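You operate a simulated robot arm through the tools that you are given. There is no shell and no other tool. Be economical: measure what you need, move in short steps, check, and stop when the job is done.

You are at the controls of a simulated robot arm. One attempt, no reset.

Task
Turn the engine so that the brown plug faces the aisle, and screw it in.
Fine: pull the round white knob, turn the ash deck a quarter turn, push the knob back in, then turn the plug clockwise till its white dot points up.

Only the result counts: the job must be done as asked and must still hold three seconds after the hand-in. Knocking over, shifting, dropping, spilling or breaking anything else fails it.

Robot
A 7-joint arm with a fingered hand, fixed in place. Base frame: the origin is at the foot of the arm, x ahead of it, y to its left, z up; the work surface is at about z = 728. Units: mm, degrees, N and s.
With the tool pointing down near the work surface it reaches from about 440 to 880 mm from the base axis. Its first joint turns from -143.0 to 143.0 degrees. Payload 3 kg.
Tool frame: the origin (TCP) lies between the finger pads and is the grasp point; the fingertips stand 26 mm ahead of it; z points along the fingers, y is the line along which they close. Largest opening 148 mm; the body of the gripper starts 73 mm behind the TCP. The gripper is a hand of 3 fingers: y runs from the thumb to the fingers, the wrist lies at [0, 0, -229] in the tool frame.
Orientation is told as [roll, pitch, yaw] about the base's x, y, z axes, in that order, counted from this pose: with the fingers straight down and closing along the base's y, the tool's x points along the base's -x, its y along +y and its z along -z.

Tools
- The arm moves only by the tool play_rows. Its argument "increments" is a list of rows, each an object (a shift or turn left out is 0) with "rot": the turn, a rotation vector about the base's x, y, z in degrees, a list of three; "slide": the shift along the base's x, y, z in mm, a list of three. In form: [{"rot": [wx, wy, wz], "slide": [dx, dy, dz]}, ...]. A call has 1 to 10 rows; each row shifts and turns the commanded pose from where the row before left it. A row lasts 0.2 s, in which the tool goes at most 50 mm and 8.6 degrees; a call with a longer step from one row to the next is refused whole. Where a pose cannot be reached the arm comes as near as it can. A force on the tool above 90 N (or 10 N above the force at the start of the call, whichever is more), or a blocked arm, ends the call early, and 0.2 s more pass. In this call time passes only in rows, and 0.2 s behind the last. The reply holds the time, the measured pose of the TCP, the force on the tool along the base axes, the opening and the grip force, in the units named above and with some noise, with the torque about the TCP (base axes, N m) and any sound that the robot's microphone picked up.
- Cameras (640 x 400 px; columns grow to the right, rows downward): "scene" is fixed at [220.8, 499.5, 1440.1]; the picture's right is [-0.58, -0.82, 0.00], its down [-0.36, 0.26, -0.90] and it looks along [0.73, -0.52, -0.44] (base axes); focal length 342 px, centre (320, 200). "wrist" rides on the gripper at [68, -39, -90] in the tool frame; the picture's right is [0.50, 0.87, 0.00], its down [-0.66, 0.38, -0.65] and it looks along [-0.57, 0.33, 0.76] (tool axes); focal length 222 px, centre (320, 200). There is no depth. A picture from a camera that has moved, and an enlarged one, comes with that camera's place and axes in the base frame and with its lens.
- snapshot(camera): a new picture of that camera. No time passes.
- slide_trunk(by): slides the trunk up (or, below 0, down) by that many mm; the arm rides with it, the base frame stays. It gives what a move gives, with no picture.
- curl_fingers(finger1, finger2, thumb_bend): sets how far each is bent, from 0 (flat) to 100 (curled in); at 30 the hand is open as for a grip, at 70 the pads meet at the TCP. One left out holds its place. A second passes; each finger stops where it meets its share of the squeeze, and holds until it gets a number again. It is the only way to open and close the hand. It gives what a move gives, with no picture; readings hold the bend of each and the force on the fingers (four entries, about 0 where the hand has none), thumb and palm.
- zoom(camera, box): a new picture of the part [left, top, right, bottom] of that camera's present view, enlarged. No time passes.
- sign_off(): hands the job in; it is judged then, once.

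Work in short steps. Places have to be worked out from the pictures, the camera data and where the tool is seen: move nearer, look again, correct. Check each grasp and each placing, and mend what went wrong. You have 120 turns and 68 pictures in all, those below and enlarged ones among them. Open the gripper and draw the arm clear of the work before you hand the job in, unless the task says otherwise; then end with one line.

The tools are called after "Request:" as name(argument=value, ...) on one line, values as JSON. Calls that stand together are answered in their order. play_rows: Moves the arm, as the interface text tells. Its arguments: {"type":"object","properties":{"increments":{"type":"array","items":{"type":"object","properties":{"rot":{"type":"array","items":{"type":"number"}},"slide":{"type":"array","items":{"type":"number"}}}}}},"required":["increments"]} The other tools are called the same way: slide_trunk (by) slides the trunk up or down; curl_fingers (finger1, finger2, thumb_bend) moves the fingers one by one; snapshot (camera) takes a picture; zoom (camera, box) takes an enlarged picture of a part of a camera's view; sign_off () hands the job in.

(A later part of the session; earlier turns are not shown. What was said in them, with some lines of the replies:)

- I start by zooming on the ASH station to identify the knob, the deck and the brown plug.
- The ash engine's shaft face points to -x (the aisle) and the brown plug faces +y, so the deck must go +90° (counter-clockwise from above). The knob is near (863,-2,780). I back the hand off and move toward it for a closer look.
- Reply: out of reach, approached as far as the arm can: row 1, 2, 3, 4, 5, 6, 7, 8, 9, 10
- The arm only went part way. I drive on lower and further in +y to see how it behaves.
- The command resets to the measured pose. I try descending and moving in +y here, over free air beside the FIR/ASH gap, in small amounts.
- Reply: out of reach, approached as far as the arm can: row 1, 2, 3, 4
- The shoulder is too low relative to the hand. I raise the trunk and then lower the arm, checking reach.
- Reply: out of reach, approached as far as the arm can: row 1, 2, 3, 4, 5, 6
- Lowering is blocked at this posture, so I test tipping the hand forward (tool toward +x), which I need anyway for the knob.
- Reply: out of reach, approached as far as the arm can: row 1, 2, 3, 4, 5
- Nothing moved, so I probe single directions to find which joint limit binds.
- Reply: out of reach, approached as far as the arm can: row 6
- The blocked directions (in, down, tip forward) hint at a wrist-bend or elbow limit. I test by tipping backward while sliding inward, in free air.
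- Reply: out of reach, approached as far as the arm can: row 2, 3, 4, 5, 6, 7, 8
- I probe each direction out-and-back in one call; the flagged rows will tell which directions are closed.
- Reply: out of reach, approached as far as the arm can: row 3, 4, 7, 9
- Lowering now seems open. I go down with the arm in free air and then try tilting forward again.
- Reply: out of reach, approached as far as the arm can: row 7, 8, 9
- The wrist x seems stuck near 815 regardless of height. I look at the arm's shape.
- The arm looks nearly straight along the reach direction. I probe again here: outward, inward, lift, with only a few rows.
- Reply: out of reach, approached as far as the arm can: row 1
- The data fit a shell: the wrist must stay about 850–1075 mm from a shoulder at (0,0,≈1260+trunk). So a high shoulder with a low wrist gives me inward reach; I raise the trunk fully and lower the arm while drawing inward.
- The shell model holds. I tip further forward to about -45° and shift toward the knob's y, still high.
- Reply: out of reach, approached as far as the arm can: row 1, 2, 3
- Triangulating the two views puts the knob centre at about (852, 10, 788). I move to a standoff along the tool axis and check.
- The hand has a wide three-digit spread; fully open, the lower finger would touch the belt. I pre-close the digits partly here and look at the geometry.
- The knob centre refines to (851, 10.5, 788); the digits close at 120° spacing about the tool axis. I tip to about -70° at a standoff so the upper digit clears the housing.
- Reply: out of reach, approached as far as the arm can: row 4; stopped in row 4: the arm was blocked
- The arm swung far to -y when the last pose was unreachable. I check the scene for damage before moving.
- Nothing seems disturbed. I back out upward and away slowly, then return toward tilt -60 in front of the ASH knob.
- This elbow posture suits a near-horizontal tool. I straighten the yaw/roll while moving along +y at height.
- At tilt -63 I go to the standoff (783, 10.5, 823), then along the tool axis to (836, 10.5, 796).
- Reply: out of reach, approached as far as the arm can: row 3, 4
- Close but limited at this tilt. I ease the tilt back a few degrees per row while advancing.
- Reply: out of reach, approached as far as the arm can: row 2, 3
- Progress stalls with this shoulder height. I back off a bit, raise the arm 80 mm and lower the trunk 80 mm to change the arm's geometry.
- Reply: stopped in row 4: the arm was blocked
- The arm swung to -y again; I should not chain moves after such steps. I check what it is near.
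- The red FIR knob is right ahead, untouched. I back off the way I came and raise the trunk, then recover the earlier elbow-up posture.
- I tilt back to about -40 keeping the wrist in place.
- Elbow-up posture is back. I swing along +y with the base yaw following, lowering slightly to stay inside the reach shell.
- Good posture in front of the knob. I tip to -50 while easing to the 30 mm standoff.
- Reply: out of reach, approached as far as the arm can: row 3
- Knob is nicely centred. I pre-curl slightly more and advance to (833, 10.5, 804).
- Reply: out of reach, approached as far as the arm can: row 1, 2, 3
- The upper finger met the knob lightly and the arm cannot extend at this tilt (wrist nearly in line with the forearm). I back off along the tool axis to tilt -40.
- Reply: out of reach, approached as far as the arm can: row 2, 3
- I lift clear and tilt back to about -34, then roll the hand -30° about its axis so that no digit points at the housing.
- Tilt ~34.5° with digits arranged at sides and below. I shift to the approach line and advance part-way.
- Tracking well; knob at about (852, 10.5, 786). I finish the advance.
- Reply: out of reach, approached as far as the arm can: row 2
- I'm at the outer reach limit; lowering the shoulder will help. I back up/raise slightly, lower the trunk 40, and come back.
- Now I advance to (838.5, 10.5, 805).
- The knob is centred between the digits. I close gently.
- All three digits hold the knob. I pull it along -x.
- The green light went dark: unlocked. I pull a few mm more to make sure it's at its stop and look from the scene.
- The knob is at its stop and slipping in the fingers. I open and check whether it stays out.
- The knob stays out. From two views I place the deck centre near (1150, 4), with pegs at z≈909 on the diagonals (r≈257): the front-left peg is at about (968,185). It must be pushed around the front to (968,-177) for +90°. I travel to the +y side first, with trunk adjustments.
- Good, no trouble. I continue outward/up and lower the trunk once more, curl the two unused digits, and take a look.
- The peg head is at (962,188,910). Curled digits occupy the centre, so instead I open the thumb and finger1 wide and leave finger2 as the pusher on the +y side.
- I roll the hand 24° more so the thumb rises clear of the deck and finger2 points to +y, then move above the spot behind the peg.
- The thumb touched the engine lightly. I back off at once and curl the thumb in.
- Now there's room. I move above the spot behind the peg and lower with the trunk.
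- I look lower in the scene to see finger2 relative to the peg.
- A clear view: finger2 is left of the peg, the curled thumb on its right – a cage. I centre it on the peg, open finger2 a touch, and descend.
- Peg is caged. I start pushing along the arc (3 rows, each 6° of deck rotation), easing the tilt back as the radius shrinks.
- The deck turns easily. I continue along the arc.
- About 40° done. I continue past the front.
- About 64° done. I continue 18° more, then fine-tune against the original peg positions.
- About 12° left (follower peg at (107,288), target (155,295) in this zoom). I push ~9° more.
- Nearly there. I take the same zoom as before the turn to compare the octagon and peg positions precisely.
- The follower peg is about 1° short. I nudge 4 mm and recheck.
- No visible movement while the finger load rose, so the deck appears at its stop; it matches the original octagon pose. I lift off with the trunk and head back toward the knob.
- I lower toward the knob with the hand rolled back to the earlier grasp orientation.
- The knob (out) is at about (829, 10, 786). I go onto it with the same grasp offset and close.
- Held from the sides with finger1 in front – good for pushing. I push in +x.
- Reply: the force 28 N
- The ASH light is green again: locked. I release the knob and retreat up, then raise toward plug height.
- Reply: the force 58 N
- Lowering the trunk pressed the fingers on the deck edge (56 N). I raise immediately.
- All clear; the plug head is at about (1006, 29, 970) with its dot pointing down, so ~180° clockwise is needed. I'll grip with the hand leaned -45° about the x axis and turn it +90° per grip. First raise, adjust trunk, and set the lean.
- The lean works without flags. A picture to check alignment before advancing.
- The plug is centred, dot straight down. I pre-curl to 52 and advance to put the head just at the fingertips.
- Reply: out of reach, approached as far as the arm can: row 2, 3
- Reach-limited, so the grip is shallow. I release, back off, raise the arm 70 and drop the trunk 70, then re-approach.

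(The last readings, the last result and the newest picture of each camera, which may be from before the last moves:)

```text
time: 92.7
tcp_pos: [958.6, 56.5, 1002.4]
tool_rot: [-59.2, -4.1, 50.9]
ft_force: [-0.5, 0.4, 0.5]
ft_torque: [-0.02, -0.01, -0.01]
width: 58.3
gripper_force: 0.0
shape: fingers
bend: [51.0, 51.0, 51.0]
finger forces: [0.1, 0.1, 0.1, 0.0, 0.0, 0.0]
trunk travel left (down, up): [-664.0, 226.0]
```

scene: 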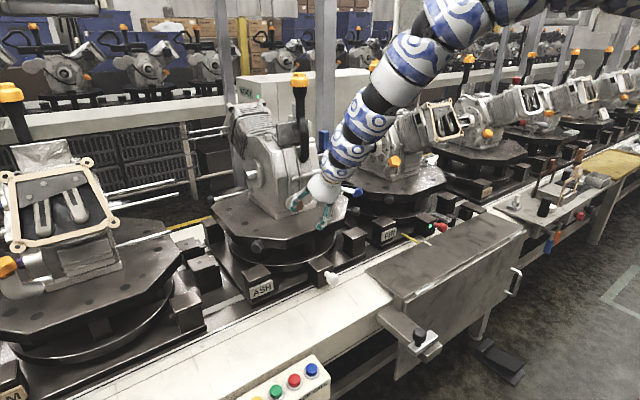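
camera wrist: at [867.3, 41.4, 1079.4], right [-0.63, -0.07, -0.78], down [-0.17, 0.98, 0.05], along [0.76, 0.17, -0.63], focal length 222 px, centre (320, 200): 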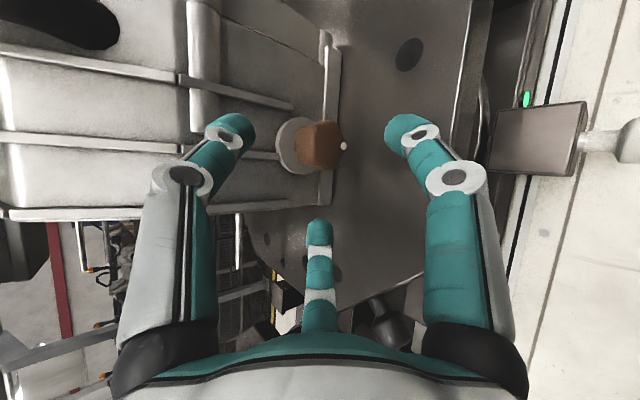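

Re-approach to (989, 41.7, 983).

Request:
play_rows(increments=[{"slide": [10, -5, -6]}, {"slide": [10, -5, -7]}, {"slide": [10, -5, -7]}])

Request:
curl_fingers(finger1=70, finger2=70, thumb_bend=70)

Request:
snapshot(camera="wrist")

```text
time: 93.5
tcp_pos: [989.1, 42.8, 984.1]
tool_rot: [-59.1, -4.2, 50.9]
ft_force: [-1.1, 0.0, 0.5]
ft_torque: [-0.01, -0.02, 0.0]
width: 58.3
gripper_force: 0.0
shape: fingers
bend: [51.0, 51.0, 51.0]
finger forces: [0.1, 0.2, 0.1, 0.0, 0.0, 0.1]
trunk travel left (down, up): [-664.0, 226.0]
```

```text
time: 94.5
tcp_pos: [988.7, 42.3, 984.0]
tool_rot: [-59.2, -4.2, 50.8]
ft_force: [-0.2, -0.6, 4.8]
ft_torque: [-0.01, -0.08, -0.06]
width: 24.3
gripper_force: 12.4
shape: fingers
bend: [62.0, 61.0, 63.0]
finger forces: [6.1, 7.3, 0.1, 0.0, 11.3, 0.0]
trunk travel left (down, up): [-664.0, 226.0]
```

```text
8 pictures are left
camera wrist: at [897.9, 21.4, 1057.4], right [-0.62, -0.07, -0.78], down [-0.17, 0.98, 0.06], along [0.76, 0.17, -0.63], focal length 222 px, centre (320, 200)
```

wrist: 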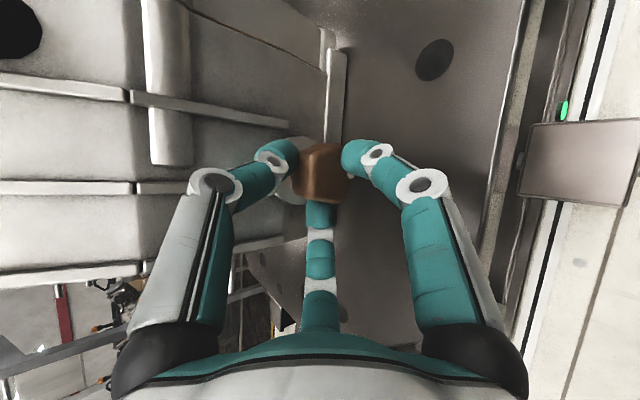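

Solid three-digit grip. I turn clockwise (rotation about +x through the plug axis), first 24° to see the response.

Request:
play_rows(increments=[{"rot": [8, 0, 0], "slide": [0.1, -2.1, 1.7]}, {"rot": [8, 0, 0], "slide": [0.1, -2.3, 1.4]}, {"rot": [8, 0, 0], "slide": [0.1, -2.5, 1.1]}])

```text
time: 95.3
tcp_pos: [988.4, 36.1, 987.9]
tool_rot: [-42.9, -22.5, 47.1]
ft_force: [-3.9, -3.9, 7.0]
ft_torque: [-0.17, -0.02, -0.17]
width: 23.1
gripper_force: 14.2
shape: fingers
bend: [62.0, 61.0, 64.0]
finger forces: [7.3, 6.8, 0.1, 0.0, 14.1, 0.0]
trunk travel left (down, up): [-664.0, 226.0]
```

Tracks well with small torque. I continue the remaining 56° of this stroke.

Request:
play_rows(increments=[{"rot": [8, 0, 0], "slide": [0.1, -2.6, 0.7]}, {"rot": [8, 0, 0], "slide": [0.1, -2.6, 0.4]}, {"rot": [8, 0, 0], "slide": [0.1, -2.7, -0.1]}, {"rot": [8, 0, 0], "slide": [0.1, -2.7, -0.4]}, {"rot": [8, 0, 0], "slide": [0.1, -2.6, -0.7]}, {"rot": [8, 0, 0], "slide": [0.1, -2.4, -1.1]}, {"rot": [8, 0, 0], "slide": [0.1, -2.3, -1.5]}])

Request:
snapshot(camera="wrist")

```text
time: 96.9
tcp_pos: [989.1, 15.9, 983.4]
tool_rot: [20.2, -50.8, 5.5]
ft_force: [-10.6, -6.2, 1.7]
ft_torque: [-0.1, 0.26, 0.06]
width: 21.7
gripper_force: 15.7
shape: fingers
bend: [62.0, 61.0, 64.0]
finger forces: [11.6, 8.2, 0.1, 0.0, 12.0, 0.0]
trunk travel left (down, up): [-664.0, 226.0]
```

```text
7 pictures are left
camera wrist: at [898.1, -60.0, 975.8], right [-0.62, 0.76, -0.2], down [-0.18, 0.11, 0.98], along [0.76, 0.65, 0.06], focal length 222 px, centre (320, 200)
```

wrist: 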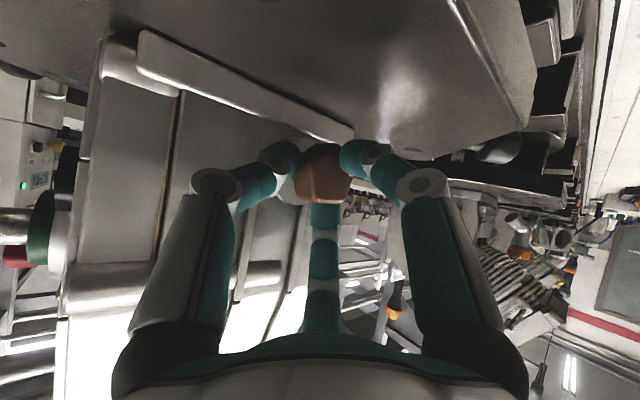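

One stroke of 80° done with the grip intact. I open the digits and rotate back around the plug axis in place.

Request:
curl_fingers(finger1=50, finger2=50, thumb_bend=50)

Request:
snapshot(camera="wrist")

Request:
play_rows(increments=[{"rot": [-8, 0, 0], "slide": [-1, 2.3, 1.5]}, {"rot": [-8, 0, 0], "slide": [0, 2.4, 1.1]}, {"rot": [-8, 0, 0], "slide": [0, 2.6, 0.7]}, {"rot": [-8, 0, 0], "slide": [0, 2.7, 0.4]}, {"rot": [-8, 0, 0], "slide": [0, 2.7, 0.1]}, {"rot": [-8, 0, 0], "slide": [0, 2.6, -0.4]}, {"rot": [-8, 0, 0], "slide": [0, 2.6, -0.7]}, {"rot": [-8, 0, 0], "slide": [0, 2.5, -1.1]}, {"rot": [-8, 0, 0], "slide": [0, 2.3, -1.4]}, {"rot": [-8, 0, 0], "slide": [0, 2.1, -1.7]}])

```text
time: 97.9
tcp_pos: [990.6, 17.5, 983.8]
tool_rot: [20.2, -50.8, 5.8]
ft_force: [-0.2, 0.1, -1.0]
ft_torque: [0.03, 0.0, -0.02]
width: 61.5
gripper_force: 0.0
shape: fingers
bend: [50.0, 50.0, 50.0]
finger forces: [0.0, 0.1, 0.0, 0.0, 0.0, 0.0]
trunk travel left (down, up): [-664.0, 226.0]
```

```text
6 pictures are left
camera wrist: at [899.3, -60.1, 975.4], right [-0.62, 0.76, -0.2], down [-0.18, 0.11, 0.98], along [0.76, 0.65, 0.06], focal length 222 px, centre (320, 200)
```

wrist: 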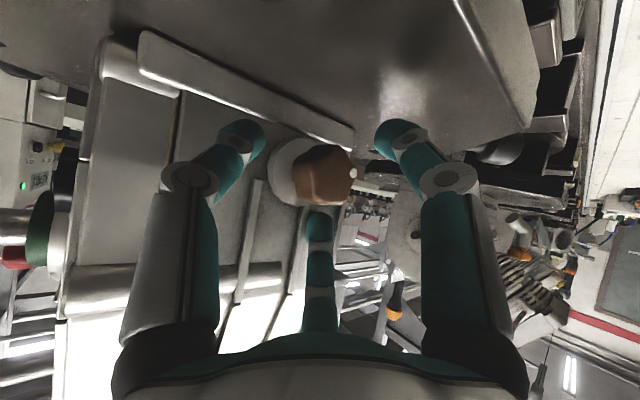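

```text
time: 100.1
tcp_pos: [989.0, 41.5, 981.2]
tool_rot: [-59.2, -4.0, 50.8]
ft_force: [-0.4, -0.3, 0.8]
ft_torque: [0.0, 0.06, -0.01]
width: 61.8
gripper_force: 0.0
shape: fingers
bend: [50.0, 50.0, 50.0]
finger forces: [0.0, 0.0, 0.2, 0.0, 0.1, 0.1]
trunk travel left (down, up): [-664.0, 226.0]
```

The dot is now near 9 o'clock (about 70° turned, in the right direction). I regrip and do a second stroke.

Request:
curl_fingers(finger1=72, finger2=72, thumb_bend=72)

Request:
play_rows(increments=[{"rot": [8.5, 0, 0], "slide": [0.1, -2.1, 2.0]}, {"rot": [8.5, 0, 0], "slide": [0.1, -2.4, 1.6]}, {"rot": [8.5, 0, 0], "slide": [0.1, -2.6, 1.3]}, {"rot": [8.5, 0, 0], "slide": [0.1, -2.8, 0.8]}, {"rot": [8.5, 0, 0], "slide": [0.1, -2.8, 0.4]}, {"rot": [8.5, 0, 0], "slide": [0.1, -2.9, 0]}, {"rot": [8.5, 0, 0], "slide": [0.1, -2.8, -0.5]}, {"rot": [8.5, 0, 0], "slide": [0.1, -2.8, -0.9]}, {"rot": [8.5, 0, 0], "slide": [0.1, -2.6, -1.2]}, {"rot": [8.5, 0, 0], "slide": [0.1, -2.4, -1.6]}])

Request:
curl_fingers(finger1=50, finger2=50, thumb_bend=50)

Request:
snapshot(camera="wrist")

```text
time: 101.1
tcp_pos: [988.2, 41.8, 982.7]
tool_rot: [-59.2, -4.2, 50.9]
ft_force: [-0.2, -6.1, 4.7]
ft_torque: [-0.13, -0.09, -0.23]
width: 24.9
gripper_force: 13.9
shape: fingers
bend: [62.0, 61.0, 63.0]
finger forces: [6.5, 6.4, 0.0, 0.0, 14.7, 0.0]
trunk travel left (down, up): [-664.0, 226.0]
```

```text
time: 103.3
tcp_pos: [989.3, 17.4, 983.7]
tool_rot: [28.1, -51.0, -0.7]
ft_force: [-10.0, -4.9, -0.7]
ft_torque: [-0.13, 0.2, 0.04]
width: 22.2
gripper_force: 16.6
shape: fingers
bend: [62.0, 61.0, 65.0]
finger forces: [11.0, 8.5, 0.0, 0.0, 14.0, 0.0]
trunk travel left (down, up): [-664.0, 226.0]
```

```text
time: 104.3
tcp_pos: [990.5, 15.9, 985.0]
tool_rot: [28.1, -51.1, -0.5]
ft_force: [0.3, -0.2, 0.9]
ft_torque: [-0.01, -0.03, -0.05]
width: 61.2
gripper_force: 0.1
shape: fingers
bend: [50.0, 50.0, 50.0]
finger forces: [0.1, 0.1, 0.0, 0.1, 0.1, 0.1]
trunk travel left (down, up): [-664.0, 226.0]
```

```text
5 pictures are left
camera wrist: at [899.7, -60.1, 969.4], right [-0.62, 0.77, -0.13], down [-0.17, 0.03, 0.98], along [0.76, 0.64, 0.12], focal length 222 px, centre (320, 200)
```

wrist: 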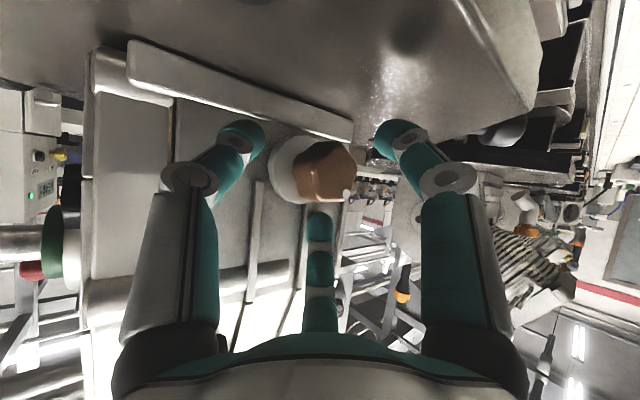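

The dot is near 10:30 (about 136° turned), ~44° left. I rotate back 56° open, regrip, and turn +55° allowing for ~10° of slip.

Request:
play_rows(increments=[{"rot": [-8, 0, 0], "slide": [-1, 2.1, 1.3]}, {"rot": [-8, 0, 0], "slide": [0, 2.4, 1.2]}, {"rot": [-8, 0, 0], "slide": [0, 2.5, 0.9]}, {"rot": [-8, 0, 0], "slide": [0, 2.6, 0.6]}, {"rot": [-8, 0, 0], "slide": [0, 2.7, 0.2]}, {"rot": [-8, 0, 0], "slide": [0, 2.7, -0.1]}, {"rot": [-8, 0, 0], "slide": [0, 2.6, -0.5]}])

Request:
curl_fingers(finger1=72, finger2=72, thumb_bend=72)

Request:
play_rows(increments=[{"rot": [8, 0, 0], "slide": [0.1, -2.6, 0.5]}, {"rot": [8, 0, 0], "slide": [0.1, -2.7, 0.1]}, {"rot": [8, 0, 0], "slide": [0.1, -2.7, -0.2]}, {"rot": [8, 0, 0], "slide": [0.1, -2.6, -0.6]}, {"rot": [8, 0, 0], "slide": [0.1, -2.5, -0.9]}, {"rot": [8, 0, 0], "slide": [0.1, -2.4, -1.2]}, {"rot": [6, 0, 0], "slide": [0.1, -1.6, -1]}])

Request:
curl_fingers(finger1=50, finger2=50, thumb_bend=50)

Request:
snapshot(camera="wrist")

```text
time: 105.9
tcp_pos: [988.8, 32.5, 989.0]
tool_rot: [-39.4, -25.9, 45.6]
ft_force: [0.7, -0.3, -0.1]
ft_torque: [0.04, 0.0, 0.0]
width: 61.9
gripper_force: 0.0
shape: fingers
bend: [50.0, 50.0, 50.0]
finger forces: [0.0, 0.0, 0.0, 0.1, 0.1, 0.0]
trunk travel left (down, up): [-664.0, 226.0]
```

```text
time: 106.9
tcp_pos: [989.0, 33.4, 988.3]
tool_rot: [-39.2, -26.1, 45.7]
ft_force: [-0.6, -4.2, 4.9]
ft_torque: [-0.08, -0.06, -0.08]
width: 21.5
gripper_force: 13.0
shape: fingers
bend: [62.0, 60.0, 65.0]
finger forces: [6.4, 7.4, 0.0, 0.0, 12.0, 0.0]
trunk travel left (down, up): [-664.0, 226.0]
```

```text
time: 108.5
tcp_pos: [989.8, 15.5, 985.2]
tool_rot: [25.0, -51.1, 1.8]
ft_force: [-10.4, -7.2, -4.8]
ft_torque: [-0.21, 0.34, -0.03]
width: 20.2
gripper_force: 16.5
shape: fingers
bend: [62.0, 61.0, 66.0]
finger forces: [11.6, 6.1, 0.0, 0.1, 15.3, 0.0]
trunk travel left (down, up): [-664.0, 226.0]
```

```text
time: 109.5
tcp_pos: [990.6, 16.2, 985.0]
tool_rot: [24.9, -51.0, 2.1]
ft_force: [-0.2, 0.0, 0.1]
ft_torque: [-0.04, -0.01, -0.04]
width: 61.7
gripper_force: 0.0
shape: fingers
bend: [50.0, 50.0, 50.0]
finger forces: [0.0, 0.0, 0.1, 0.0, 0.1, 0.0]
trunk travel left (down, up): [-664.0, 226.0]
```

```text
4 pictures are left
camera wrist: at [899.5, -60.2, 973.0], right [-0.62, 0.76, -0.16], down [-0.18, 0.06, 0.98], along [0.76, 0.64, 0.1], focal length 222 px, centre (320, 200)
```

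wrist: 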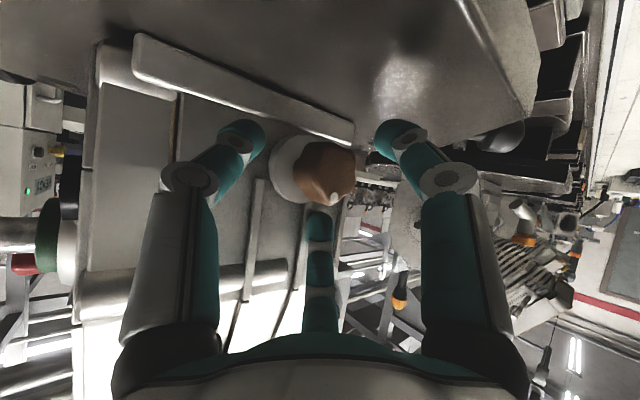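

By ray-casting, the dot is now at about (28.5, 983) vs axis (29, 970): straight up. I zoom to confirm.

Request:
zoom(camera="wrist", box=[270, 120, 390, 220])

```text
4.00 times, centred on (330, 170) of wrist
camera zoom: at [899.5, -60.2, 973.0], right [-0.62, 0.76, -0.16], down [-0.18, 0.06, 0.98], along [0.76, 0.64, 0.1], focal length 888 px, centre (280, 320)
```

zoom: 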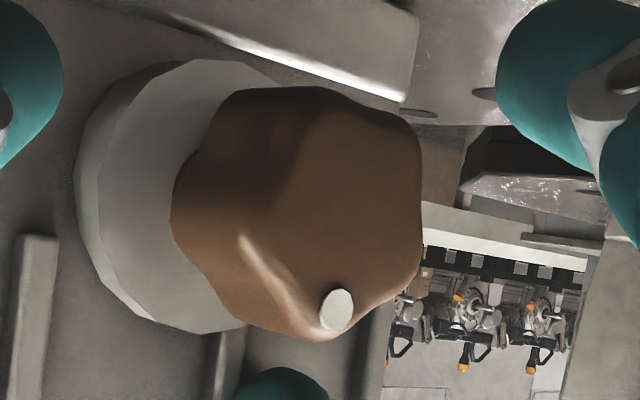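

The hexagon's flat and the face-centre estimate suggest the dot is still ~13° short of up. I do one small stroke: back 24°, regrip, +27° (about 14° is lost to finger wind-up).

Request:
play_rows(increments=[{"rot": [-8, 0, 0], "slide": [-1, 2.1, 1.3]}, {"rot": [-8, 0, 0], "slide": [0, 2.4, 1.2]}, {"rot": [-8, 0, 0], "slide": [0, 2.5, 0.9]}])

Request:
curl_fingers(finger1=72, finger2=72, thumb_bend=72)

Request:
play_rows(increments=[{"rot": [7, 0, 0], "slide": [0.1, -2.2, -0.8]}, {"rot": [7, 0, 0], "slide": [0.1, -2.1, -1]}, {"rot": [7, 0, 0], "slide": [0.1, -2, -1.2]}, {"rot": [6, 0, 0], "slide": [0.1, -1.5, -1.2]}])

Request:
curl_fingers(finger1=50, finger2=50, thumb_bend=50)

Request:
zoom(camera="wrist", box=[270, 120, 390, 220])

```text
time: 110.3
tcp_pos: [989.2, 21.6, 989.3]
tool_rot: [-10.1, -44.5, 28.1]
ft_force: [0.0, -0.7, 0.5]
ft_torque: [0.02, -0.02, -0.01]
width: 61.6
gripper_force: 0.0
shape: fingers
bend: [50.0, 50.0, 50.0]
finger forces: [0.1, 0.0, 0.0, 0.0, 0.0, 0.0]
trunk travel left (down, up): [-664.0, 226.0]
```

```text
time: 111.3
tcp_pos: [989.2, 22.3, 988.7]
tool_rot: [-9.8, -44.5, 28.1]
ft_force: [0.3, -3.8, 3.0]
ft_torque: [-0.03, -0.05, -0.04]
width: 21.3
gripper_force: 12.0
shape: fingers
bend: [62.0, 60.0, 65.0]
finger forces: [6.3, 7.3, 0.1, 0.1, 10.8, 0.0]
trunk travel left (down, up): [-664.0, 226.0]
```

```text
time: 112.3
tcp_pos: [990.1, 13.7, 984.4]
tool_rot: [29.7, -51.0, -1.9]
ft_force: [-0.1, -8.1, 1.6]
ft_torque: [-0.23, -0.1, -0.18]
width: 20.3
gripper_force: 15.9
shape: fingers
bend: [61.0, 61.0, 67.0]
finger forces: [10.1, 5.7, 0.0, 0.0, 15.6, 0.0]
trunk travel left (down, up): [-664.0, 226.0]
```

```text
time: 113.3
tcp_pos: [989.4, 16.4, 984.1]
tool_rot: [29.5, -51.0, -1.7]
ft_force: [0.1, 0.2, 0.0]
ft_torque: [-0.02, 0.0, 0.02]
width: 61.2
gripper_force: 0.1
shape: fingers
bend: [50.0, 50.0, 50.0]
finger forces: [0.0, 0.0, 0.1, 0.0, 0.0, 0.1]
trunk travel left (down, up): [-664.0, 226.0]
```

```text
4.00 times, centred on (330, 170) of wrist
camera zoom: at [898.2, -59.9, 968.0], right [-0.62, 0.77, -0.12], down [-0.18, 0.01, 0.98], along [0.76, 0.64, 0.13], focal length 888 px, centre (280, 320)
```

zoom: 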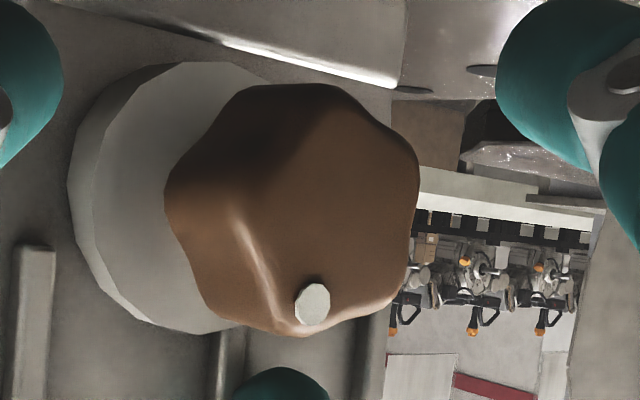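

Now both the flat and dot look vertical within a few degrees. I retreat along the tool axis, lift with the trunk, and verify from the scene camera.

Request:
play_rows(increments=[{"slide": [-8, -5.5, 6]}, {"slide": [-8, -5.5, 6]}, {"slide": [-8, -6, 7]}])

Request:
slide_trunk(by=120)

Request:
zoom(camera="scene", box=[272, 188, 322, 223])

```text
time: 114.1
tcp_pos: [965.1, -0.2, 1003.2]
tool_rot: [29.8, -51.1, -1.7]
ft_force: [-0.1, 0.4, 0.9]
ft_torque: [0.01, 0.0, 0.01]
width: 61.6
gripper_force: 0.1
shape: fingers
bend: [50.0, 50.0, 50.0]
finger forces: [0.1, 0.1, 0.0, 0.1, 0.0, 0.1]
trunk travel left (down, up): [-664.0, 226.0]
```

```text
time: 115.6
tcp_pos: [965.6, -1.2, 1122.3]
tool_rot: [29.7, -51.0, -1.7]
ft_force: [0.2, 0.4, -0.2]
ft_torque: [0.02, 0.0, -0.02]
width: 61.6
gripper_force: 0.0
shape: fingers
bend: [50.0, 50.0, 50.0]
finger forces: [0.1, 0.0, 0.1, 0.0, 0.1, 0.1]
trunk travel left (down, up): [-784.0, 106.0]
```

```text
11.43 times, centred on (297, 206) of scene
camera zoom: at [220.8, 499.5, 1440.1], right [-0.58, -0.82, 0.0], down [-0.36, 0.26, -0.9], along [0.73, -0.52, -0.44], focal length 3903 px, centre (583, 137)
```

zoom: 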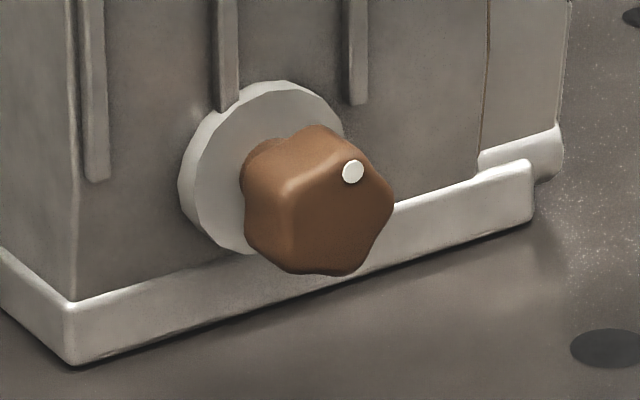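

Clear view: from the disc-centre geometry the dot is about 12–20° past up. I go back, regrip and turn back about 14° net (21° commanded).

Request:
slide_trunk(by=-120)

Request:
play_rows(increments=[{"slide": [8, 6, -7]}, {"slide": [8, 5.5, -6]}, {"slide": [8, 5.5, -6]}])

Request:
curl_fingers(finger1=72, finger2=72, thumb_bend=72)

```text
time: 117.1
tcp_pos: [965.4, -2.6, 1003.3]
tool_rot: [29.7, -51.2, -1.7]
ft_force: [-0.4, -0.1, 0.1]
ft_torque: [-0.02, -0.01, 0.02]
width: 61.4
gripper_force: 0.1
shape: fingers
bend: [50.0, 50.0, 50.0]
finger forces: [0.0, 0.1, 0.0, 0.1, 0.0, 0.0]
trunk travel left (down, up): [-664.0, 226.0]
```

```text
time: 117.9
tcp_pos: [989.6, 16.9, 983.1]
tool_rot: [29.7, -51.1, -1.8]
ft_force: [0.1, -0.4, 1.3]
ft_torque: [0.01, -0.03, 0.02]
width: 61.7
gripper_force: 0.1
shape: fingers
bend: [50.0, 50.0, 50.0]
finger forces: [0.0, 0.0, 0.0, 0.0, 0.0, 0.0]
trunk travel left (down, up): [-664.0, 226.0]
```

```text
time: 118.9
tcp_pos: [989.8, 14.9, 983.9]
tool_rot: [29.7, -51.1, -1.7]
ft_force: [-0.2, -4.0, 2.9]
ft_torque: [-0.08, -0.04, 0.02]
width: 22.7
gripper_force: 13.2
shape: fingers
bend: [61.0, 60.0, 65.0]
finger forces: [6.5, 8.7, 0.0, 0.0, 10.3, 0.1]
trunk travel left (down, up): [-664.0, 226.0]
```

Gripped. I turn back 21° and release, then retreat the same way as before and use the last picture to verify.

Request:
play_rows(increments=[{"rot": [-7, 0, 0], "slide": [0, 1.85, 1.4]}, {"rot": [-7, 0, 0], "slide": [0, 2.1, 1.15]}, {"rot": [-7, 0, 0], "slide": [0, 2.2, 0.9]}])

Request:
curl_fingers(finger1=50, finger2=50, thumb_bend=50)

```text
time: 119.7
tcp_pos: [989.4, 21.8, 987.8]
tool_rot: [-2.2, -47.1, 22.6]
ft_force: [-2.6, -6.9, 7.1]
ft_torque: [-0.02, -0.14, -0.09]
width: 21.4
gripper_force: 14.3
shape: fingers
bend: [62.0, 60.0, 65.0]
finger forces: [6.0, 10.1, 0.1, 0.0, 13.3, 0.1]
trunk travel left (down, up): [-664.0, 226.0]
```

```text
time: 120.7
tcp_pos: [989.4, 21.9, 986.0]
tool_rot: [-2.2, -47.1, 22.6]
ft_force: [-0.2, 0.4, -0.9]
ft_torque: [-0.01, 0.0, 0.0]
width: 61.7
gripper_force: 0.2
shape: fingers
bend: [50.0, 50.0, 50.0]
finger forces: [0.0, 0.0, 0.0, 0.0, 0.0, 0.0]
trunk travel left (down, up): [-664.0, 226.0]
```

I back off slightly and lift with the trunk, then take the verifying zoom.

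Request:
play_rows(increments=[{"slide": [-7, -3, 5]}, {"slide": [-7, -4, 5]}])

Request:
slide_trunk(by=120)

Request:
zoom(camera="scene", box=[272, 188, 322, 223])

```text
time: 121.3
tcp_pos: [976.3, 14.0, 997.1]
tool_rot: [-2.0, -47.0, 22.5]
ft_force: [0.4, -0.9, 0.2]
ft_torque: [-0.01, -0.04, 0.01]
width: 62.1
gripper_force: 0.1
shape: fingers
bend: [50.0, 50.0, 50.0]
finger forces: [0.0, 0.0, 0.1, 0.1, 0.0, 0.1]
trunk travel left (down, up): [-664.0, 226.0]
```

```text
time: 122.8
tcp_pos: [975.6, 14.2, 1118.1]
tool_rot: [-2.1, -47.1, 22.6]
ft_force: [0.4, 0.1, -1.2]
ft_torque: [-0.01, 0.01, -0.02]
width: 61.9
gripper_force: 0.0
shape: fingers
bend: [50.0, 50.0, 50.0]
finger forces: [0.0, 0.0, 0.0, 0.1, 0.1, 0.1]
trunk travel left (down, up): [-784.0, 106.0]
```

```text
11.43 times, centred on (297, 206) of scene
camera zoom: at [220.8, 499.5, 1440.1], right [-0.58, -0.82, 0.0], down [-0.36, 0.26, -0.9], along [0.73, -0.52, -0.44], focal length 3903 px, centre (583, 137)
```

zoom: 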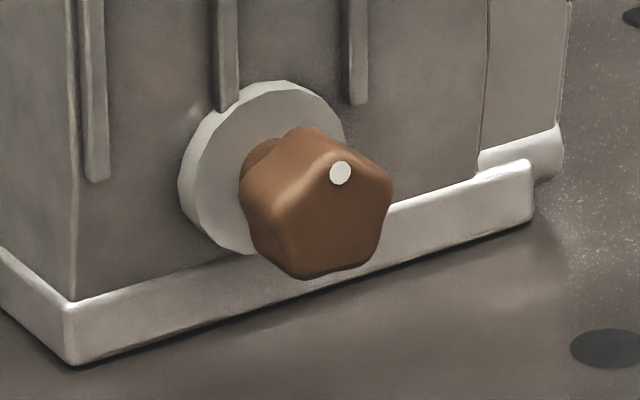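

The pentagon fits zero rotation and the dot points straight up. I raise the trunk and draw the arm back clear of the work, then open the hand.

Request:
slide_trunk(by=100)

Request:
play_rows(increments=[{"slide": [-15, 0, -30]}, {"slide": [-15, 0, -40]}, {"slide": [-16, 0, -45]}, {"slide": [-15, 0, -40]}, {"slide": [-15, -5, -35]}])

Request:
curl_fingers(finger1=32, finger2=32, thumb_bend=32)

```text
time: 124.2
tcp_pos: [975.3, 14.0, 1217.5]
tool_rot: [-2.1, -47.1, 22.7]
ft_force: [0.0, 0.0, 0.6]
ft_torque: [-0.05, 0.0, 0.01]
width: 61.7
gripper_force: 0.0
shape: fingers
bend: [50.0, 50.0, 50.0]
finger forces: [0.0, 0.1, 0.1, 0.0, 0.1, 0.1]
trunk travel left (down, up): [-884.0, 6.0]
```

```text
time: 125.4
tcp_pos: [905.9, 6.0, 1038.6]
tool_rot: [-2.2, -47.1, 22.8]
ft_force: [-0.4, 1.2, -1.6]
ft_torque: [-0.04, -0.11, -0.07]
width: 61.9
gripper_force: 0.1
shape: fingers
bend: [50.0, 50.0, 50.0]
finger forces: [0.1, 0.0, 0.0, 0.0, 0.0, 0.0]
out of reach, approached as far as the arm can: row 1
trunk travel left (down, up): [-884.0, 6.0]
```

```text
time: 126.4
tcp_pos: [906.1, 5.9, 1038.2]
tool_rot: [-2.1, -47.3, 22.6]
ft_force: [0.1, 0.8, 0.1]
ft_torque: [0.01, -0.01, -0.02]
width: 120.3
gripper_force: 0.0
shape: fingers
bend: [32.0, 32.0, 32.0]
finger forces: [0.0, 0.1, 0.0, 0.1, 0.0, 0.0]
trunk travel left (down, up): [-884.0, 6.0]
```

Hand is open and clear, nothing is in contact. I hand the job in.

Request:
sign_off()

```text
The job is handed in.
```

The ash deck is turned a quarter turn so the brown plug faces the aisle. The white knob is pushed back in, with its light green again, and the plug is screwed clockwise with its white dot pointing up. I went slightly past up, so the last adjustment was a small turn back. While lowering, the fingers also pressed hard on the deck edge once (about 56 N); I saw no damage or shift afterwards.
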